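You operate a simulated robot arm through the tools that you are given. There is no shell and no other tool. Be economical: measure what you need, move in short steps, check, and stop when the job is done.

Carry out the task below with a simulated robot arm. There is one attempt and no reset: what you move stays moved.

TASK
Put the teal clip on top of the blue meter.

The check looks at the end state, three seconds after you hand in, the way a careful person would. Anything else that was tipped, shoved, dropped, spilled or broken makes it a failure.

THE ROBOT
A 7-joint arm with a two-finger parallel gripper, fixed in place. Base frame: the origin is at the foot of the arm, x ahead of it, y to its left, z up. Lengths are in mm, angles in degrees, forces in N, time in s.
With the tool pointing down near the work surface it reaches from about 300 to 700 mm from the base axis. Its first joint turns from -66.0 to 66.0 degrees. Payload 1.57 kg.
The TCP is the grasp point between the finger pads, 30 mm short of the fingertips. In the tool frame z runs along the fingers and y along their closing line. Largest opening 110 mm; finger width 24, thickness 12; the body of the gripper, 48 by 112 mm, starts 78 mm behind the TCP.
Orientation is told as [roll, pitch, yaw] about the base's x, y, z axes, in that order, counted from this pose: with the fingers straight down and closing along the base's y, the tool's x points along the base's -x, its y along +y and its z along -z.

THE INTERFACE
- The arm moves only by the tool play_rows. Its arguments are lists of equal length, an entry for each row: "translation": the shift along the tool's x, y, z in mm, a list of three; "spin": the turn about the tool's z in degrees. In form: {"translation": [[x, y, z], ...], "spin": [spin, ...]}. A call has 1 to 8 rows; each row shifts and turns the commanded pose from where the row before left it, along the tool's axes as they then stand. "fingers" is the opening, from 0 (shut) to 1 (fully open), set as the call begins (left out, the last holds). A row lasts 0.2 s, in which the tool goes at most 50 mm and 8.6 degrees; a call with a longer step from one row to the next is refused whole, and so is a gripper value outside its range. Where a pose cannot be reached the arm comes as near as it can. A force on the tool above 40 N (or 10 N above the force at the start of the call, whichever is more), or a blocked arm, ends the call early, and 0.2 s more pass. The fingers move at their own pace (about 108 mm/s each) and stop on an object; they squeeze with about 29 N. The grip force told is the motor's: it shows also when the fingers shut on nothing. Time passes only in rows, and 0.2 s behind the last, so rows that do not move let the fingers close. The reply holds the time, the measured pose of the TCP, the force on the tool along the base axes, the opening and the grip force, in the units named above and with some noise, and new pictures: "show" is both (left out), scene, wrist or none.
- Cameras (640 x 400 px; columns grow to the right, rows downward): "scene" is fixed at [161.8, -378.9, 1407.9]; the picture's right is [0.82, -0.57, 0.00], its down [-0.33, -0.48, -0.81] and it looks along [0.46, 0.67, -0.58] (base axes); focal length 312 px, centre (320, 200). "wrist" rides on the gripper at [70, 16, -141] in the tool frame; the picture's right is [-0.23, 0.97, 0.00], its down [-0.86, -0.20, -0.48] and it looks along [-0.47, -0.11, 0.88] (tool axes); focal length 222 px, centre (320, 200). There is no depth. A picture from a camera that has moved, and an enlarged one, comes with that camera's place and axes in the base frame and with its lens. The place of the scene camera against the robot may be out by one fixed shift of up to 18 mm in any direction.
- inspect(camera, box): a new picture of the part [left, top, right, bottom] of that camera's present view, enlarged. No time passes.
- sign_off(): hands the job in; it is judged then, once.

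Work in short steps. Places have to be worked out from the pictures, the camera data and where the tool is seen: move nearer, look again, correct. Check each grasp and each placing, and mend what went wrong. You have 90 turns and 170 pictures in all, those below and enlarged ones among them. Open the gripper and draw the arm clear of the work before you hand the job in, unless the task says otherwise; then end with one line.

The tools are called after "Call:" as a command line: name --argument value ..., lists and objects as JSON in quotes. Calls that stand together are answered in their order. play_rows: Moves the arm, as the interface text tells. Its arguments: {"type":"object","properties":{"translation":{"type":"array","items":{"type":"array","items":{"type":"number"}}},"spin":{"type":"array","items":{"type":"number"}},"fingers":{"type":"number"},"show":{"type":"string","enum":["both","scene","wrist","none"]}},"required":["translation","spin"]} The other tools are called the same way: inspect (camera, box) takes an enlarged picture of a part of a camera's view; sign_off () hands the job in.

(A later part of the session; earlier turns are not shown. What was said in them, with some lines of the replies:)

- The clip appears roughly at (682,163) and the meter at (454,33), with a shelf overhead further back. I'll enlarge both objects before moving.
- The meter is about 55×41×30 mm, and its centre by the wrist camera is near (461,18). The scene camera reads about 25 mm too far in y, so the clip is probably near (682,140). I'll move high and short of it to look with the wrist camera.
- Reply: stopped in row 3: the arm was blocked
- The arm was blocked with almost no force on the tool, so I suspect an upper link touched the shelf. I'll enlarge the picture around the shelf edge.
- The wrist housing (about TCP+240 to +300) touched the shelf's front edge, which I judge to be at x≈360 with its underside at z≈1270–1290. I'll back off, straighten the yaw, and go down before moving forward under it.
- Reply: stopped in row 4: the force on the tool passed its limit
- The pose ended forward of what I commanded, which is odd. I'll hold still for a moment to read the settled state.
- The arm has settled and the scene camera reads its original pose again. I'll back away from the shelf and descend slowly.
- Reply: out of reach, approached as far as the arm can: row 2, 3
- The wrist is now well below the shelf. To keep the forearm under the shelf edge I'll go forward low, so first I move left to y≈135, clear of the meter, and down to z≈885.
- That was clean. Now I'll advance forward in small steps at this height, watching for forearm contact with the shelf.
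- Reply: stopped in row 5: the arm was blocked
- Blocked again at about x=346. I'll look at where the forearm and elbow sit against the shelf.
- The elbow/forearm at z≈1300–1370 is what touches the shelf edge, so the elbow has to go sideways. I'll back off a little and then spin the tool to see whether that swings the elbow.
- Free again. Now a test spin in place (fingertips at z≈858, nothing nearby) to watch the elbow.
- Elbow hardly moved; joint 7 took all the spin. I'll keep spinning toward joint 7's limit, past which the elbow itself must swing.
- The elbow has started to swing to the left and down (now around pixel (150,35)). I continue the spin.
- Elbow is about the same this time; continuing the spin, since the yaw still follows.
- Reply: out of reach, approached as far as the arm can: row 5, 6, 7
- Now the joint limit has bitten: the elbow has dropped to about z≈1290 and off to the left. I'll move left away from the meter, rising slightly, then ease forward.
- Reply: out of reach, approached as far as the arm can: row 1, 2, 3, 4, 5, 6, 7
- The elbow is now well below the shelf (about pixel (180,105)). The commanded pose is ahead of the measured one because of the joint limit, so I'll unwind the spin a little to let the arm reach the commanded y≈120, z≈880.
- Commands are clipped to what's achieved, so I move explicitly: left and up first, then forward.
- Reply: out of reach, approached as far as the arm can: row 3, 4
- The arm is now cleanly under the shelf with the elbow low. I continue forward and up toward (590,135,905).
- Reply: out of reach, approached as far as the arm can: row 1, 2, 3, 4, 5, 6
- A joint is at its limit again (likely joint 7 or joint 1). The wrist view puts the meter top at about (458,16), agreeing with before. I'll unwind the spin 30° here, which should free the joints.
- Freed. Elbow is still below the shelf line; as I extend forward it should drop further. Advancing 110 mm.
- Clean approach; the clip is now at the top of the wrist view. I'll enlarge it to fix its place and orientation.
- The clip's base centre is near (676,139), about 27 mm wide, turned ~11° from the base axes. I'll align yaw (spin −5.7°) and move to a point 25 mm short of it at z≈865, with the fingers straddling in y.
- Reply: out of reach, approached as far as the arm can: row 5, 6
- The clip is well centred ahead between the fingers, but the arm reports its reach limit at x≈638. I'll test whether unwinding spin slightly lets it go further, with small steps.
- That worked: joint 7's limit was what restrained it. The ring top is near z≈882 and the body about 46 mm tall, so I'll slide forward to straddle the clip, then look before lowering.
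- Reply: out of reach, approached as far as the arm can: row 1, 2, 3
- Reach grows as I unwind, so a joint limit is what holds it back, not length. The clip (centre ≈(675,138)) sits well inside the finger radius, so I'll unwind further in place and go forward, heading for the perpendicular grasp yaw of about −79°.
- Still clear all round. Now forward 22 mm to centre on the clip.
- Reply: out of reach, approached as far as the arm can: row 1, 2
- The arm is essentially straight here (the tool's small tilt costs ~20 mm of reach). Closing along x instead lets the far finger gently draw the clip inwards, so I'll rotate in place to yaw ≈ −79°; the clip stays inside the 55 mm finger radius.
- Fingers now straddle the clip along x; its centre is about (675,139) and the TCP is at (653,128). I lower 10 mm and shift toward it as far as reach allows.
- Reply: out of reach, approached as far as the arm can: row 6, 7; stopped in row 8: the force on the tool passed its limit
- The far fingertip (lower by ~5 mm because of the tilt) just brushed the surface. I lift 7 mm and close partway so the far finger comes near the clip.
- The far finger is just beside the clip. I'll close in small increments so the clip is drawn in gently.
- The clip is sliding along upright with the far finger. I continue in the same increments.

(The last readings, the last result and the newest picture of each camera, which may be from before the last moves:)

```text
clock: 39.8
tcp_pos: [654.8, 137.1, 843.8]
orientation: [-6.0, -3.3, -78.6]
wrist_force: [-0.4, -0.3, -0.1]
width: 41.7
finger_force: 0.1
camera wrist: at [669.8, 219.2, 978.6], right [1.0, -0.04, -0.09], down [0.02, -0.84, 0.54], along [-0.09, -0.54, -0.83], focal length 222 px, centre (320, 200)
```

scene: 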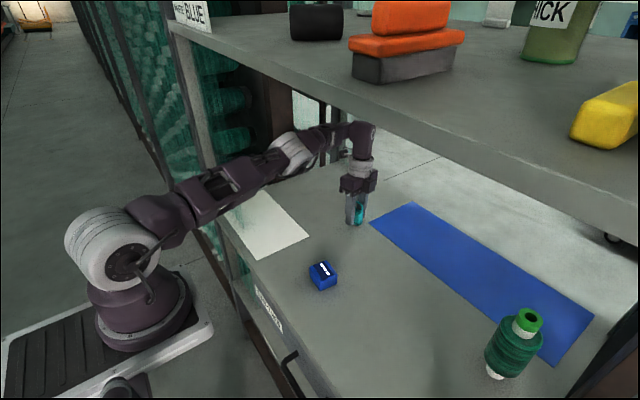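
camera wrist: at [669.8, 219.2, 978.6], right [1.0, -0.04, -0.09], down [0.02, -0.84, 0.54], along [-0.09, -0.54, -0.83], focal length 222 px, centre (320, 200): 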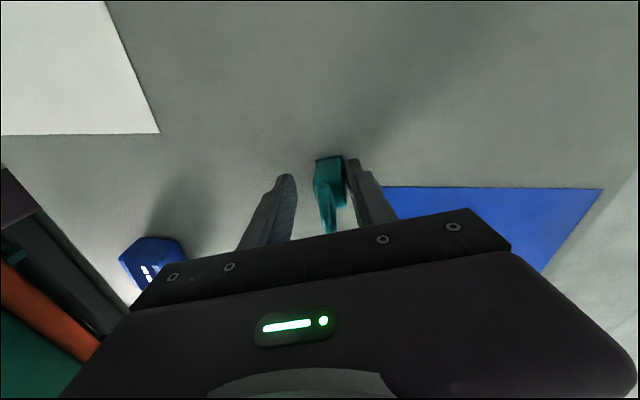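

Still upright. I continue with two small steps and then the full squeeze.

Call:
play_rows --translation '[[0, 0, 0]]' --spin '[0]' --fingers 0.32 --show "none"

Call:
play_rows --translation '[[0, 0, 0]]' --spin '[0]' --fingers 0.27 --show "none"

Call:
play_rows --translation '[[0, 0, 0], [0, 0, 0]]' --spin '[0, 0]' --fingers 0.0 --show "both"

```text
clock: 40.2
tcp_pos: [654.9, 137.7, 843.1]
orientation: [-5.8, -3.4, -78.6]
wrist_force: [-0.4, -0.6, -0.7]
width: 35.3
finger_force: 0.0
```

```text
clock: 40.6
tcp_pos: [654.8, 138.0, 843.7]
orientation: [-5.9, -3.4, -78.6]
wrist_force: [-0.5, -0.1, 0.6]
width: 29.4
finger_force: 0.1
```

```text
clock: 41.2
tcp_pos: [654.2, 137.6, 844.0]
orientation: [-5.9, -3.3, -78.6]
wrist_force: [1.0, -0.6, 6.4]
width: 20.8
finger_force: 28.7
camera wrist: at [669.8, 219.1, 979.1], right [1.0, -0.04, -0.09], down [0.02, -0.84, 0.54], along [-0.09, -0.54, -0.83], focal length 222 px, centre (320, 200)
```

scene: 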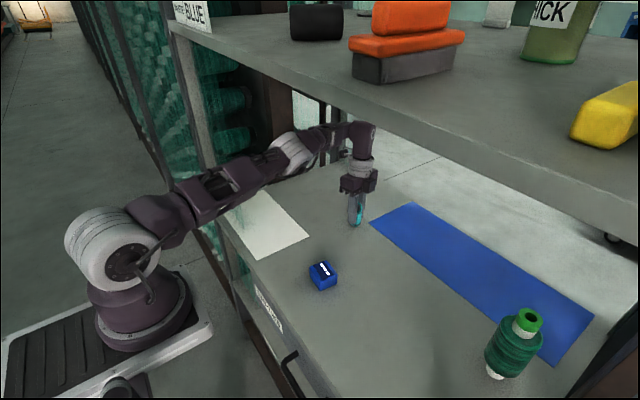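
wrist: 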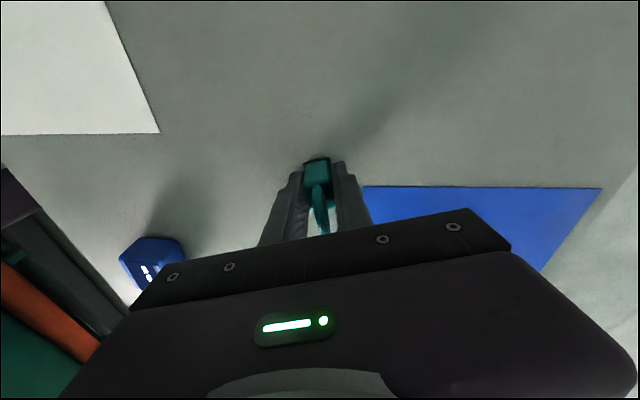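

Gripped at 20.8 mm with 29 N. Lift straight up and check that the clip comes along.

Call:
play_rows --translation '[[0, 0, -6], [0, 0, -12], [0, 0, -15], [0, 0, -12], [0, 0, 0]]' --spin '[0, 0, 0, 0, 0]' --show "both"

Call:
inspect --camera "scene" --box '[310, 140, 410, 240]'

```text
clock: 42.4
tcp_pos: [658.5, 142.7, 888.4]
orientation: [-5.8, -3.2, -78.6]
wrist_force: [0.3, 0.0, -0.4]
width: 20.9
finger_force: 29.1
camera wrist: at [673.7, 222.5, 1023.4], right [1.0, -0.04, -0.09], down [0.02, -0.84, 0.54], along [-0.09, -0.54, -0.83], focal length 222 px, centre (320, 200)
```

scene: 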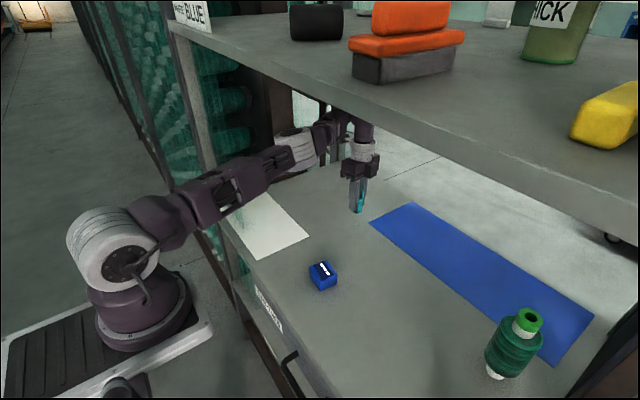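
wrist: 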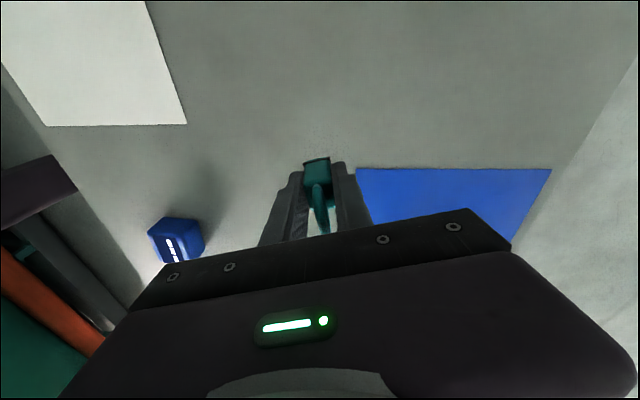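

```text
4.00 times, centred on (360, 190) of scene
camera zoom: at [161.8, -378.9, 1407.9], right [0.82, -0.57, 0.0], down [-0.33, -0.48, -0.81], along [0.46, 0.67, -0.58], focal length 1250 px, centre (160, 240)
```

zoom: 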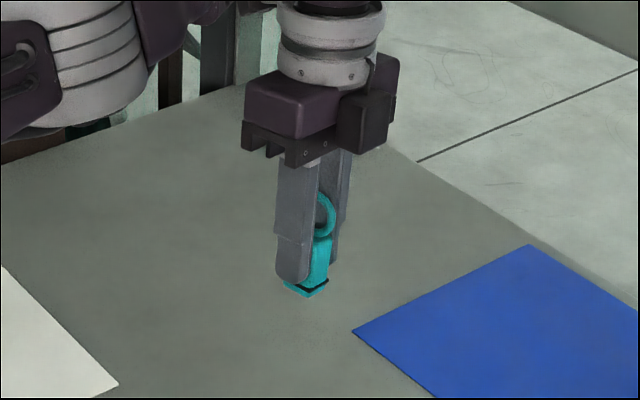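

The clip is held firmly, its bottom ~44 mm below the TCP. Now I retreat to x≈600 and begin winding the spin back so the elbow stays low on the way out.

Call:
play_rows --translation '[[0.8, -10, 0], [0.8, -15, 0], [0.8, -15, 0], [0.8, -14, 0], [0, 0, 0], [0, 0, 0], [0, 0, 0], [0, 0, 0]]' --spin '[0, 0, 0, 0, 5, 8, 8, 8]' --show "scene"

Call:
play_rows --translation '[[0, 0, 0], [0, 0, 0], [0, 0, 0], [0, 0, 0], [0, 0, 0], [0, 0, 0], [0, 0, 0], [0, 0, 0]]' --spin '[7, 8, 8, 8, 8, 8, 5, 0]' --show "scene"

```text
clock: 44.2
tcp_pos: [606.2, 133.9, 894.8]
orientation: [-3.5, -5.7, -107.6]
wrist_force: [-0.3, 0.5, -0.8]
width: 20.8
finger_force: 28.7
```

scene: 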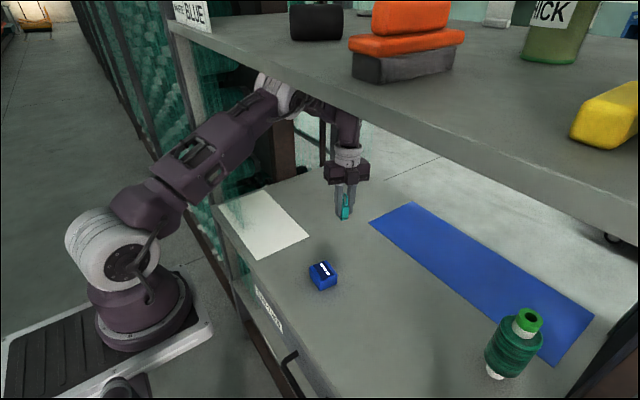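

```text
clock: 46.0
tcp_pos: [604.7, 134.3, 893.3]
orientation: [2.3, -6.3, -160.0]
wrist_force: [0.2, 0.4, 0.1]
width: 20.7
finger_force: 29.1
```

scene: 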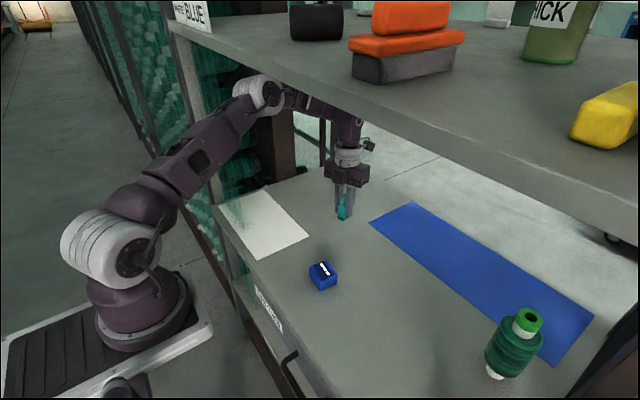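

Elbow is under the shelf but close to it. I wind further here to drop it before retreating.

Call:
play_rows --translation '[[0, 0, 0], [0, 0, 0], [0, 0, 0], [0, 0, 0], [0, 0, 0]]' --spin '[5, 6, 6, 4, 0]' --show "scene"

```text
clock: 47.2
tcp_pos: [603.9, 133.8, 891.8]
orientation: [3.9, -5.4, -177.0]
wrist_force: [-0.4, -0.2, -0.1]
width: 20.7
finger_force: 29.6
out of reach, approached as far as the arm can: row 4
```

scene: 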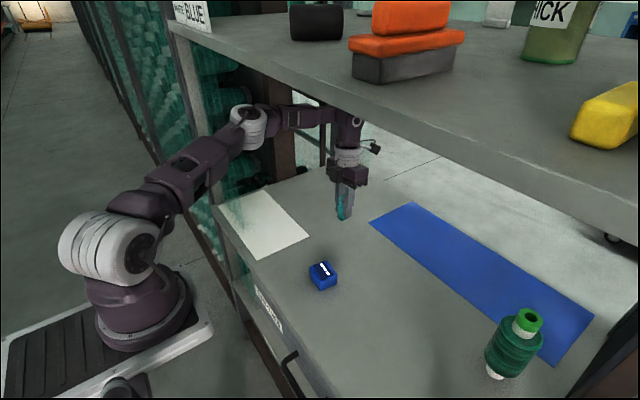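

Elbow dropped nicely. Now retreat in x with a few degrees of winding per row.

Call:
play_rows --translation '[[-10, 0, 1], [-15, 0, 1], [-15, 0, 1], [-15, 0, 1], [-15, 0, 1], [-15, 0, 1], [-10, 0, 0], [0, 0, 0]]' --spin '[2, 3, 3, 3, 3, 3, 2, 0]' --show "scene"

```text
clock: 49.0
tcp_pos: [521.2, 139.5, 893.3]
orientation: [5.5, -4.0, 166.2]
wrist_force: [-0.2, 0.6, 0.1]
width: 20.7
finger_force: 28.9
out of reach, approached as far as the arm can: row 7
```

scene: 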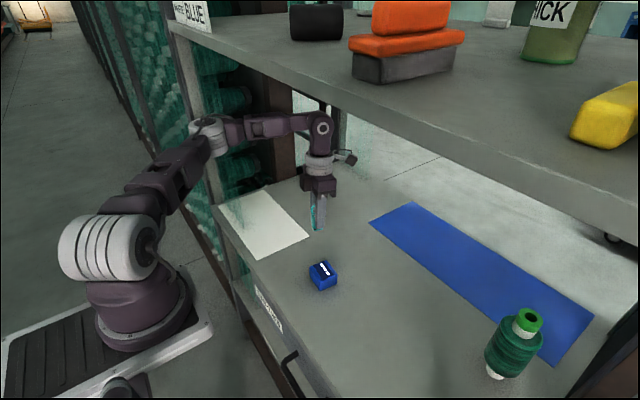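

Elbow is well clear. Now I swing right toward the meter at (459,16), first half, winding a bit more.

Call:
play_rows --translation '[[-2.5, 8, 0], [-3, 12, 1], [-3, 12, 1], [-3, 12, 1], [-3, 12, 1], [-2, 11, 1], [0, 0, 0]]' --spin '[0, 1.5, 1.5, 1.5, 1.5, 1.5, 0]' --show "both"

```text
clock: 50.6
tcp_pos: [483.7, 80.5, 897.5]
orientation: [6.0, -2.9, 156.7]
wrist_force: [-0.6, 0.6, -0.5]
width: 20.6
finger_force: 29.1
camera wrist: at [553.9, 48.2, 1036.2], right [-0.59, -0.8, 0.11], down [-0.66, 0.56, 0.5], along [-0.46, 0.22, -0.86], focal length 222 px, centre (320, 200)
```

scene: 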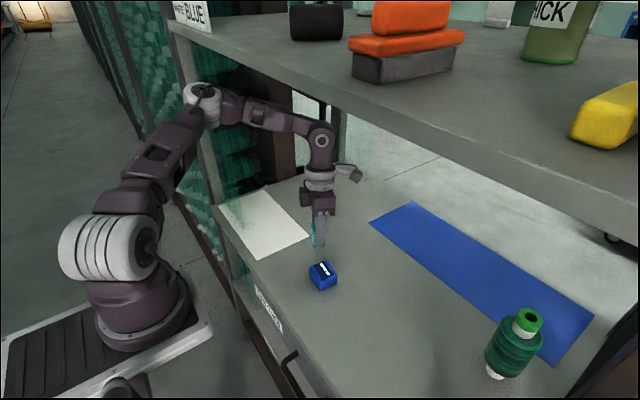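
wrist: 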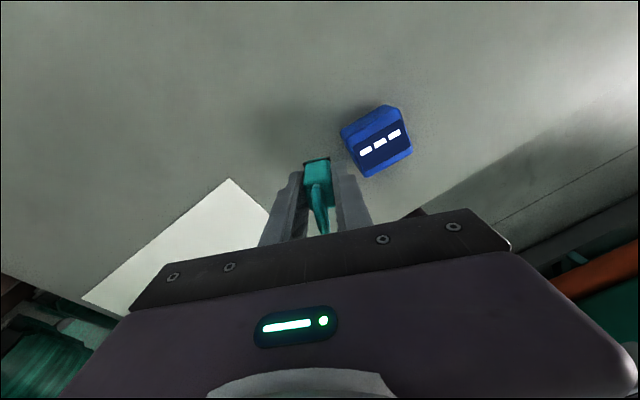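

The elbow crept up to pixel (203,95), so I wind ~16° more, and enlarge the wrist view to refine the meter's place.

Call:
play_rows --translation '[[0, 0, 0], [0, 0, 0], [0, 0, 0], [0, 0, 0]]' --spin '[5, 6, 5, 0]' --show "scene"

Call:
inspect --camera "wrist" --box '[260, 80, 460, 205]'

```text
clock: 51.6
tcp_pos: [472.3, 90.4, 896.0]
orientation: [6.6, -2.3, 149.4]
wrist_force: [0.6, -0.2, -1.2]
width: 20.9
finger_force: 29.0
out of reach, approached as far as the arm can: row 2, 3
```

scene: 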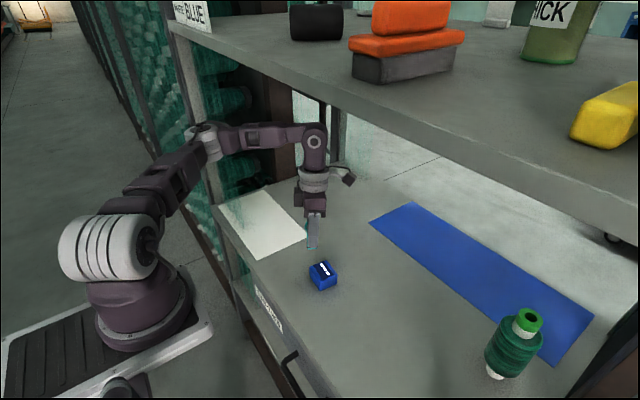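

```text
3.20 times, centred on (360, 142) of wrist
camera zoom: at [537.0, 49.5, 1033.9], right [-0.68, -0.72, 0.12], down [-0.59, 0.64, 0.49], along [-0.43, 0.26, -0.86], focal length 711 px, centre (192, 384)
```

zoom: 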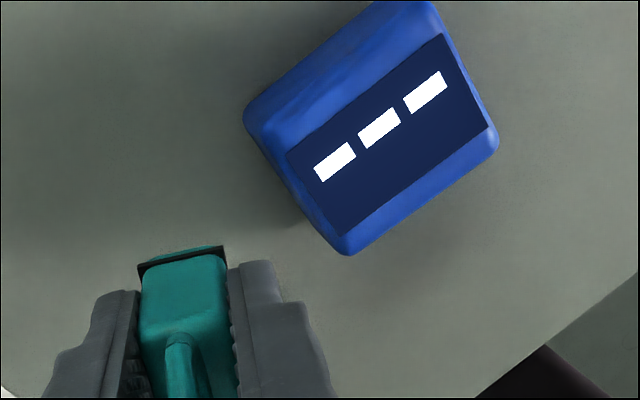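

Triangulating from two wrist views puts the meter's top centre at about (456.5,18), z≈835–839. The clip's bottom centre is about (−2,−5,−44) from the TCP, so I move the TCP to about (458.5,23), staying high.

Call:
play_rows --translation '[[2.7, 7.8, 0], [3.7, 10.8, 0], [4, 11.8, 0], [4, 11.8, 0], [4, 11.8, 0], [4, 11, 0], [0, 0, 0]]' --spin '[0, 0, 1, 1, 1, 1, 0]' --show "both"

Call:
inspect --camera "wrist" --box '[240, 80, 440, 205]'

```text
clock: 53.2
tcp_pos: [455.7, 21.8, 900.6]
orientation: [6.6, -1.9, 145.4]
wrist_force: [0.3, -0.1, -0.7]
width: 20.9
finger_force: 29.0
camera wrist: at [518.1, -21.9, 1041.1], right [-0.73, -0.67, 0.12], down [-0.55, 0.69, 0.48], along [-0.4, 0.29, -0.87], focal length 222 px, centre (320, 200)
```

scene: 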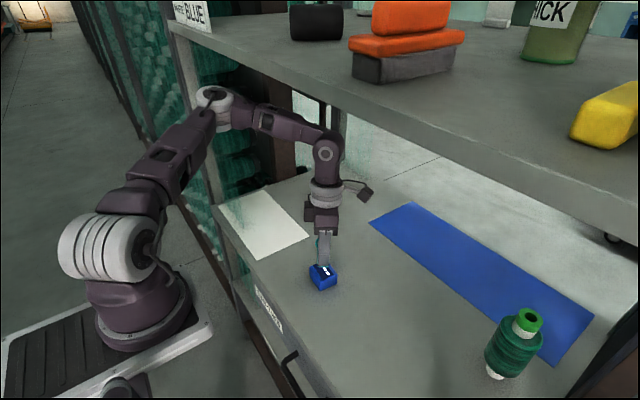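
wrist: 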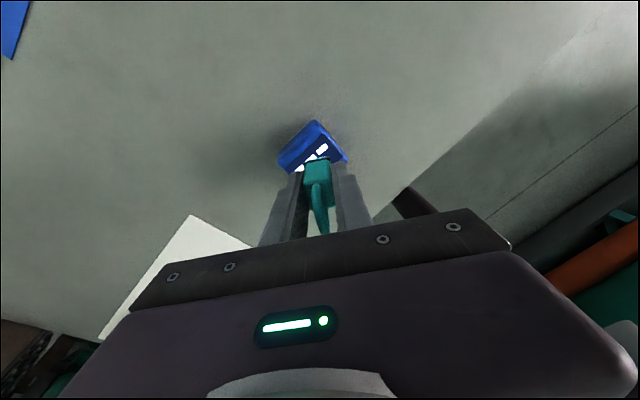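

```text
3.20 times, centred on (340, 142) of wrist
camera zoom: at [518.1, -21.9, 1041.1], right [-0.73, -0.67, 0.12], down [-0.55, 0.69, 0.48], along [-0.4, 0.29, -0.87], focal length 711 px, centre (256, 384)
```

zoom: 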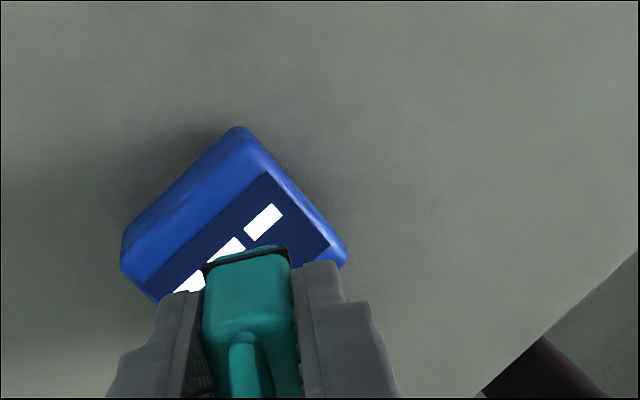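

Clip bottom reads at about (453,17.5), 3 mm off the meter centre. I correct that and descend, first 12 mm, then check from the scene camera.

Call:
play_rows --translation '[[2.2, -3.9, 0], [0, 0, 4], [0, 0, 4], [0, 0, 4], [0, 0, 0]]' --spin '[0, 0, 0, 0, 0]' --show "none"

Call:
inspect --camera "scene" --box '[280, 220, 360, 300]'

Call:
inspect --camera "wrist" --box '[260, 110, 380, 200]'

```text
clock: 54.4
tcp_pos: [459.8, 23.2, 889.1]
orientation: [6.7, -1.9, 145.4]
wrist_force: [-0.3, 0.6, -0.1]
width: 20.5
finger_force: 28.7
```

```text
5.00 times, centred on (320, 260) of scene
camera zoom: at [161.8, -378.9, 1407.9], right [0.82, -0.57, 0.0], down [-0.33, -0.48, -0.81], along [0.46, 0.67, -0.58], focal length 1562 px, centre (320, -100)
```

zoom: 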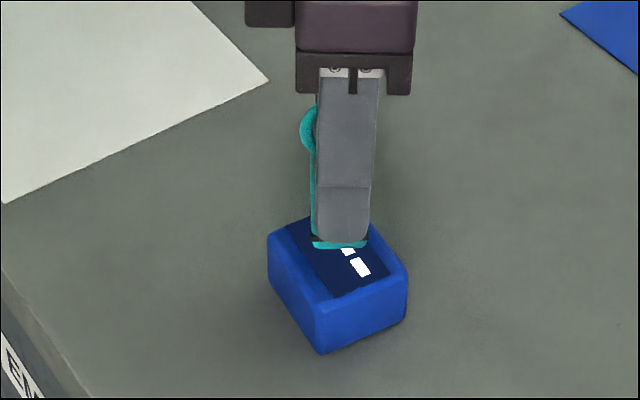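

```text
4.44 times, centred on (320, 155) of wrist
camera zoom: at [521.4, -20.2, 1029.3], right [-0.73, -0.67, 0.12], down [-0.55, 0.69, 0.48], along [-0.4, 0.29, -0.87], focal length 987 px, centre (320, 400)
```

zoom: 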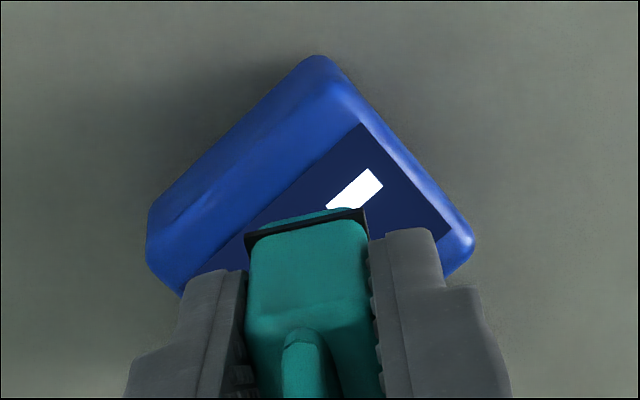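

Alignment looks good from both cameras, with about 8–11 mm still to go. I descend 5 mm and then in 1.5 mm steps, watching force.

Call:
play_rows --translation '[[0, 0, 3], [0, 0, 2], [0, 0, 0]]' --spin '[0, 0, 0]' --show "none"

Call:
play_rows --translation '[[0, 0, 1.5], [0, 0, 0]]' --spin '[0, 0]' --show "none"

Call:
inspect --camera "scene" --box '[280, 220, 360, 300]'

```text
clock: 55.2
tcp_pos: [459.5, 22.4, 885.3]
orientation: [6.5, -1.9, 145.4]
wrist_force: [0.6, -0.2, 0.1]
width: 20.9
finger_force: 29.3
```

```text
clock: 55.8
tcp_pos: [460.1, 22.5, 882.3]
orientation: [6.6, -2.0, 145.4]
wrist_force: [-0.6, -0.1, -0.6]
width: 20.8
finger_force: 29.3
```

```text
5.00 times, centred on (320, 260) of scene
camera zoom: at [161.8, -378.9, 1407.9], right [0.82, -0.57, 0.0], down [-0.33, -0.48, -0.81], along [0.46, 0.67, -0.58], focal length 1562 px, centre (320, -100)
```

zoom: 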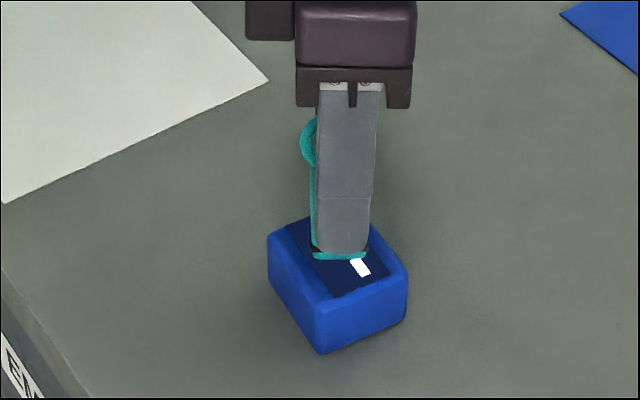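

No contact yet; continuing in 1.5–2 mm steps.

Call:
play_rows --translation '[[0, 0, 1.5], [0, 0, 0]]' --spin '[0, 0]' --show "none"

Call:
play_rows --translation '[[0, 0, 1.5], [0, 0, 0]]' --spin '[0, 0]' --show "none"

Call:
play_rows --translation '[[0, 0, 1], [0, 0, 0]]' --spin '[0, 0]' --show "none"

Call:
inspect --camera "scene" --box '[280, 220, 360, 300]'

```text
clock: 56.4
tcp_pos: [458.6, 22.4, 881.9]
orientation: [6.7, -2.0, 145.4]
wrist_force: [1.0, -0.7, 2.2]
width: 20.7
finger_force: 29.4
```

```text
clock: 57.0
tcp_pos: [460.5, 23.2, 880.7]
orientation: [6.6, -1.8, 145.5]
wrist_force: [-0.9, -0.6, 26.9]
width: 20.6
finger_force: 29.4
```

```text
clock: 57.6
tcp_pos: [459.5, 22.0, 878.0]
orientation: [6.6, -1.6, 145.4]
wrist_force: [-2.5, 0.2, 12.2]
width: 21.0
finger_force: 29.1
stopped in row 2: the force on the tool passed its limit (the readings are from after the stop); the commanded pose is now the measured one
```

```text
5.00 times, centred on (320, 260) of scene
camera zoom: at [161.6, -379.0, 1408.0], right [0.82, -0.57, 0.0], down [-0.33, -0.48, -0.81], along [0.47, 0.67, -0.58], focal length 1562 px, centre (320, -100)
```

zoom: 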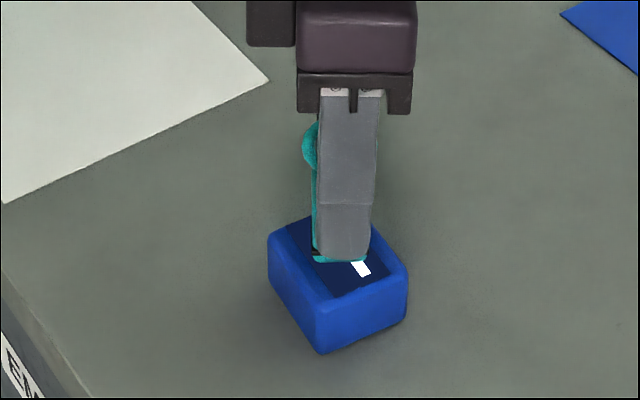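

The clip is in contact with the meter top. I ease up 1.5 mm to take off the pressure, then open slightly to let it settle.

Call:
play_rows --translation '[[0, 0, -1.5], [0, 0, 0]]' --spin '[0, 0]' --show "none"

Call:
play_rows --translation '[[0, 0, 0], [0, 0, 0]]' --spin '[0, 0]' --fingers 0.23 --show "both"

Call:
inspect --camera "scene" --box '[280, 220, 360, 300]'

Call:
inspect --camera "wrist" --box '[260, 110, 380, 200]'

```text
clock: 58.2
tcp_pos: [459.1, 22.7, 880.7]
orientation: [6.6, -1.7, 145.4]
wrist_force: [0.5, 0.5, 1.0]
width: 21.1
finger_force: 29.2
```

```text
clock: 58.8
tcp_pos: [458.4, 21.8, 880.9]
orientation: [6.6, -1.8, 145.4]
wrist_force: [-0.8, -0.2, -0.2]
width: 25.2
finger_force: 0.0
camera wrist: at [521.2, -21.0, 1020.7], right [-0.73, -0.67, 0.12], down [-0.55, 0.69, 0.48], along [-0.4, 0.28, -0.87], focal length 222 px, centre (320, 200)
```

scene: 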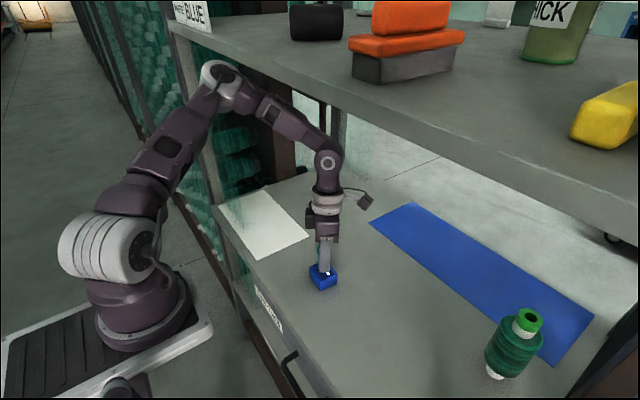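
wrist: 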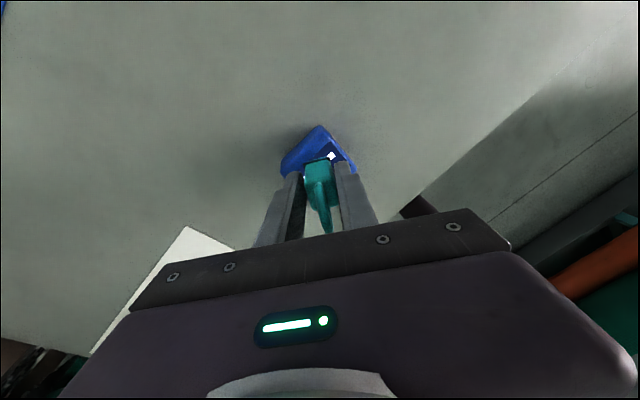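

```text
5.00 times, centred on (320, 260) of scene
camera zoom: at [161.8, -378.9, 1407.9], right [0.82, -0.57, 0.0], down [-0.33, -0.48, -0.81], along [0.46, 0.67, -0.58], focal length 1562 px, centre (320, -100)
```

zoom: 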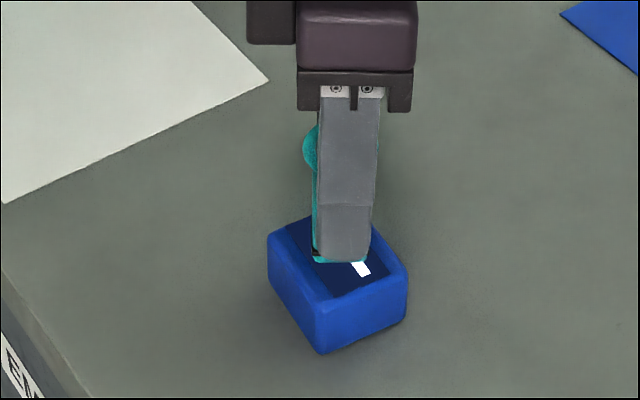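

```text
4.44 times, centred on (320, 155) of wrist
camera zoom: at [521.2, -21.0, 1020.7], right [-0.73, -0.67, 0.12], down [-0.55, 0.69, 0.48], along [-0.4, 0.28, -0.87], focal length 987 px, centre (320, 400)
```

zoom: 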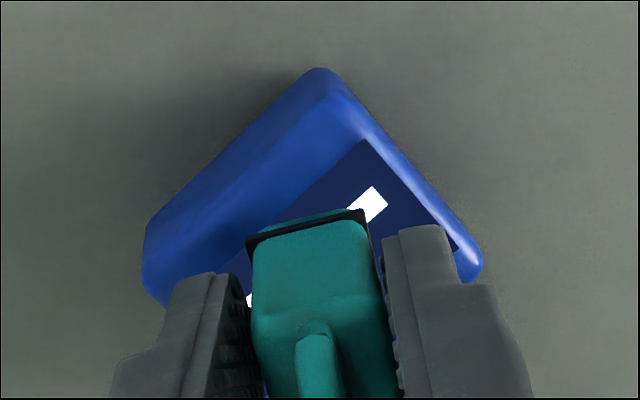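

The clip stands by itself with a gap at the fingers. I open wider and recheck.

Call:
play_rows --translation '[[0, 0, 0], [0, 0, 0]]' --spin '[0, 0]' --fingers 0.4 --show "none"

Call:
play_rows --translation '[[0, 0, 0], [0, 0, 0], [0, 0, 0]]' --spin '[0, 0, 0]' --fingers 0.8 --show "none"

Call:
inspect --camera "scene" --box '[280, 220, 360, 300]'

Call:
inspect --camera "wrist" --box '[220, 90, 420, 215]'

```text
clock: 59.4
tcp_pos: [459.8, 21.5, 880.8]
orientation: [6.6, -1.6, 145.5]
wrist_force: [0.2, 0.6, -0.3]
width: 44.0
finger_force: 0.0
```

```text
clock: 60.2
tcp_pos: [459.4, 22.2, 881.7]
orientation: [6.6, -1.8, 145.5]
wrist_force: [-0.5, 0.0, -0.4]
width: 87.9
finger_force: 0.1
```

```text
5.00 times, centred on (320, 260) of scene
camera zoom: at [161.8, -378.9, 1407.9], right [0.82, -0.57, 0.0], down [-0.33, -0.48, -0.81], along [0.46, 0.67, -0.58], focal length 1562 px, centre (320, -100)
```

zoom: 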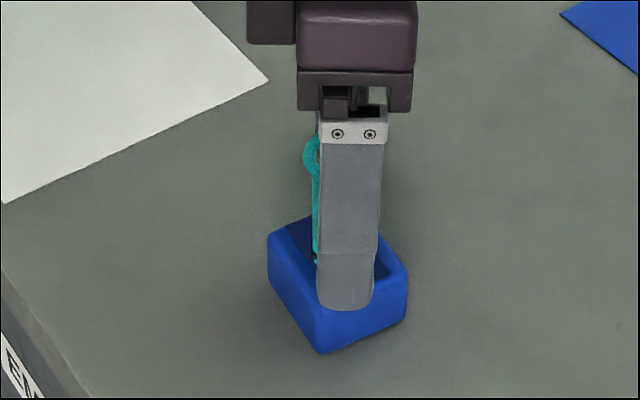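

```text
3.20 times, centred on (320, 152) of wrist
camera zoom: at [521.2, -21.0, 1020.7], right [-0.73, -0.67, 0.12], down [-0.55, 0.69, 0.48], along [-0.4, 0.28, -0.87], focal length 711 px, centre (320, 352)
```

zoom: 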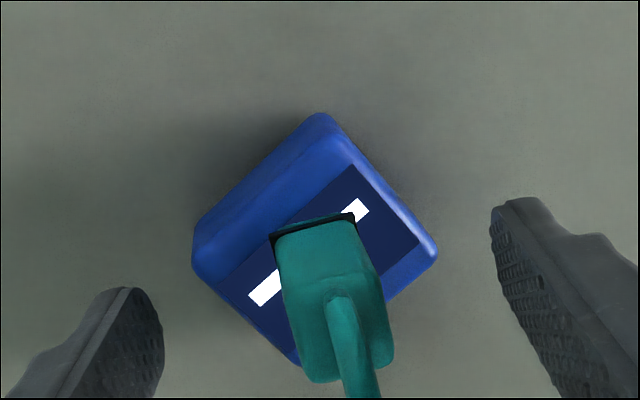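

The clip stands upright, well on the meter. The safest exit is sideways along tool +x (parallel to the fingers, palm ~40 mm above the ring), which also extends the arm so the elbow drops.

Call:
play_rows --translation '[[0, 0, -3], [6, 0, 0], [10, 0, 0], [12, 0, 0], [12, 0, 0], [12, 0, 0], [0, 0, 0]]' --spin '[0, 0, 0, 0, 0, 0, 0]' --show "both"

```text
clock: 61.8
tcp_pos: [504.0, -8.4, 881.3]
orientation: [6.6, -1.7, 145.4]
wrist_force: [0.2, 0.2, -0.5]
width: 88.1
finger_force: 0.1
camera wrist: at [565.1, -51.3, 1022.4], right [-0.73, -0.67, 0.12], down [-0.55, 0.69, 0.48], along [-0.4, 0.28, -0.87], focal length 222 px, centre (320, 200)
```

scene: 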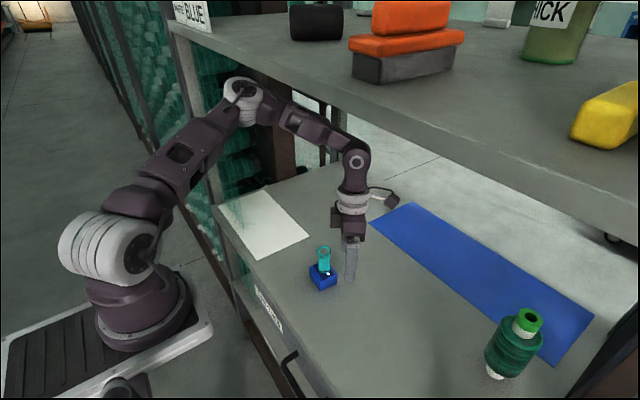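
wrist: 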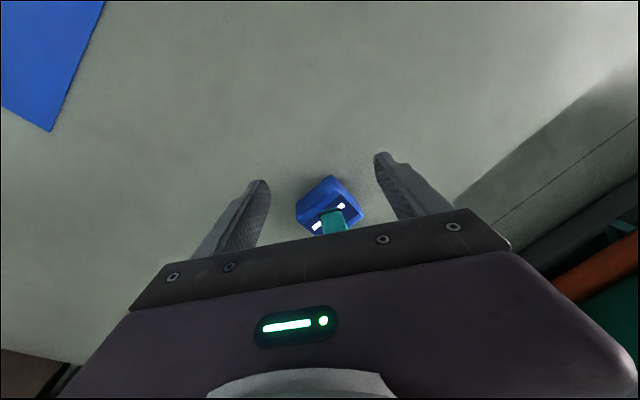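

Clear of the clip so far and it still stands. I continue the same way to get well clear.

Call:
play_rows --translation '[[12, 0, 0], [14, 0, 0], [14, 0, 0], [14, 0, 0], [14, 0, 0], [10, 0, 0], [0, 0, 0]]' --spin '[0, 0, 0, 0, 0, 0, 0]' --show "scene"

Call:
inspect --camera "scene" --box '[280, 220, 380, 300]'

```text
clock: 63.4
tcp_pos: [559.8, -45.4, 879.5]
orientation: [6.6, -1.7, 145.5]
wrist_force: [0.5, 0.9, 0.4]
width: 88.1
finger_force: 0.1
out of reach, approached as far as the arm can: row 6
```

scene: 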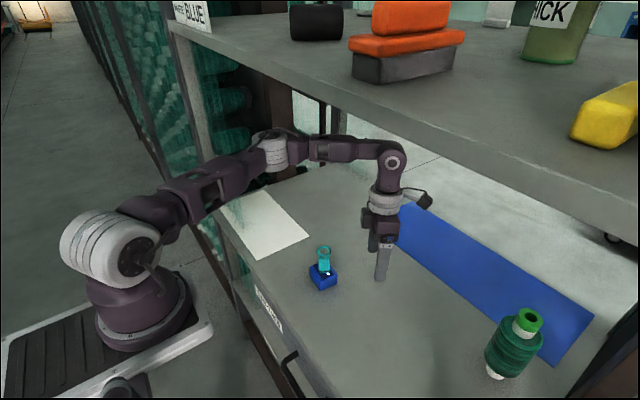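

```text
5.00 times, centred on (330, 260) of scene
camera zoom: at [161.8, -378.9, 1407.9], right [0.82, -0.57, 0.0], down [-0.33, -0.48, -0.81], along [0.46, 0.67, -0.58], focal length 1562 px, centre (270, -100)
```

zoom: 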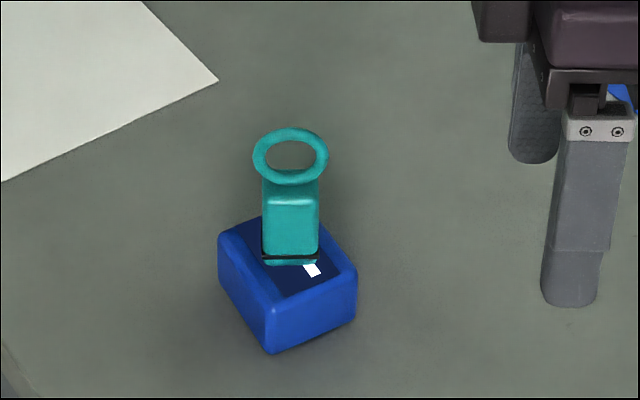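

The clip stands upright on the meter, nothing else was disturbed, and the open gripper is well clear, so I hand in.

Call:
sign_off

```text
The job is handed in.
```

The teal clip is standing upright on top of the blue meter. The gripper is open and about 110 mm clear of it. On the way there the arm touched the overhead shelf edge twice and a fingertip lightly brushed the work surface. In the pictures nothing other than the clip looks tipped or moved.
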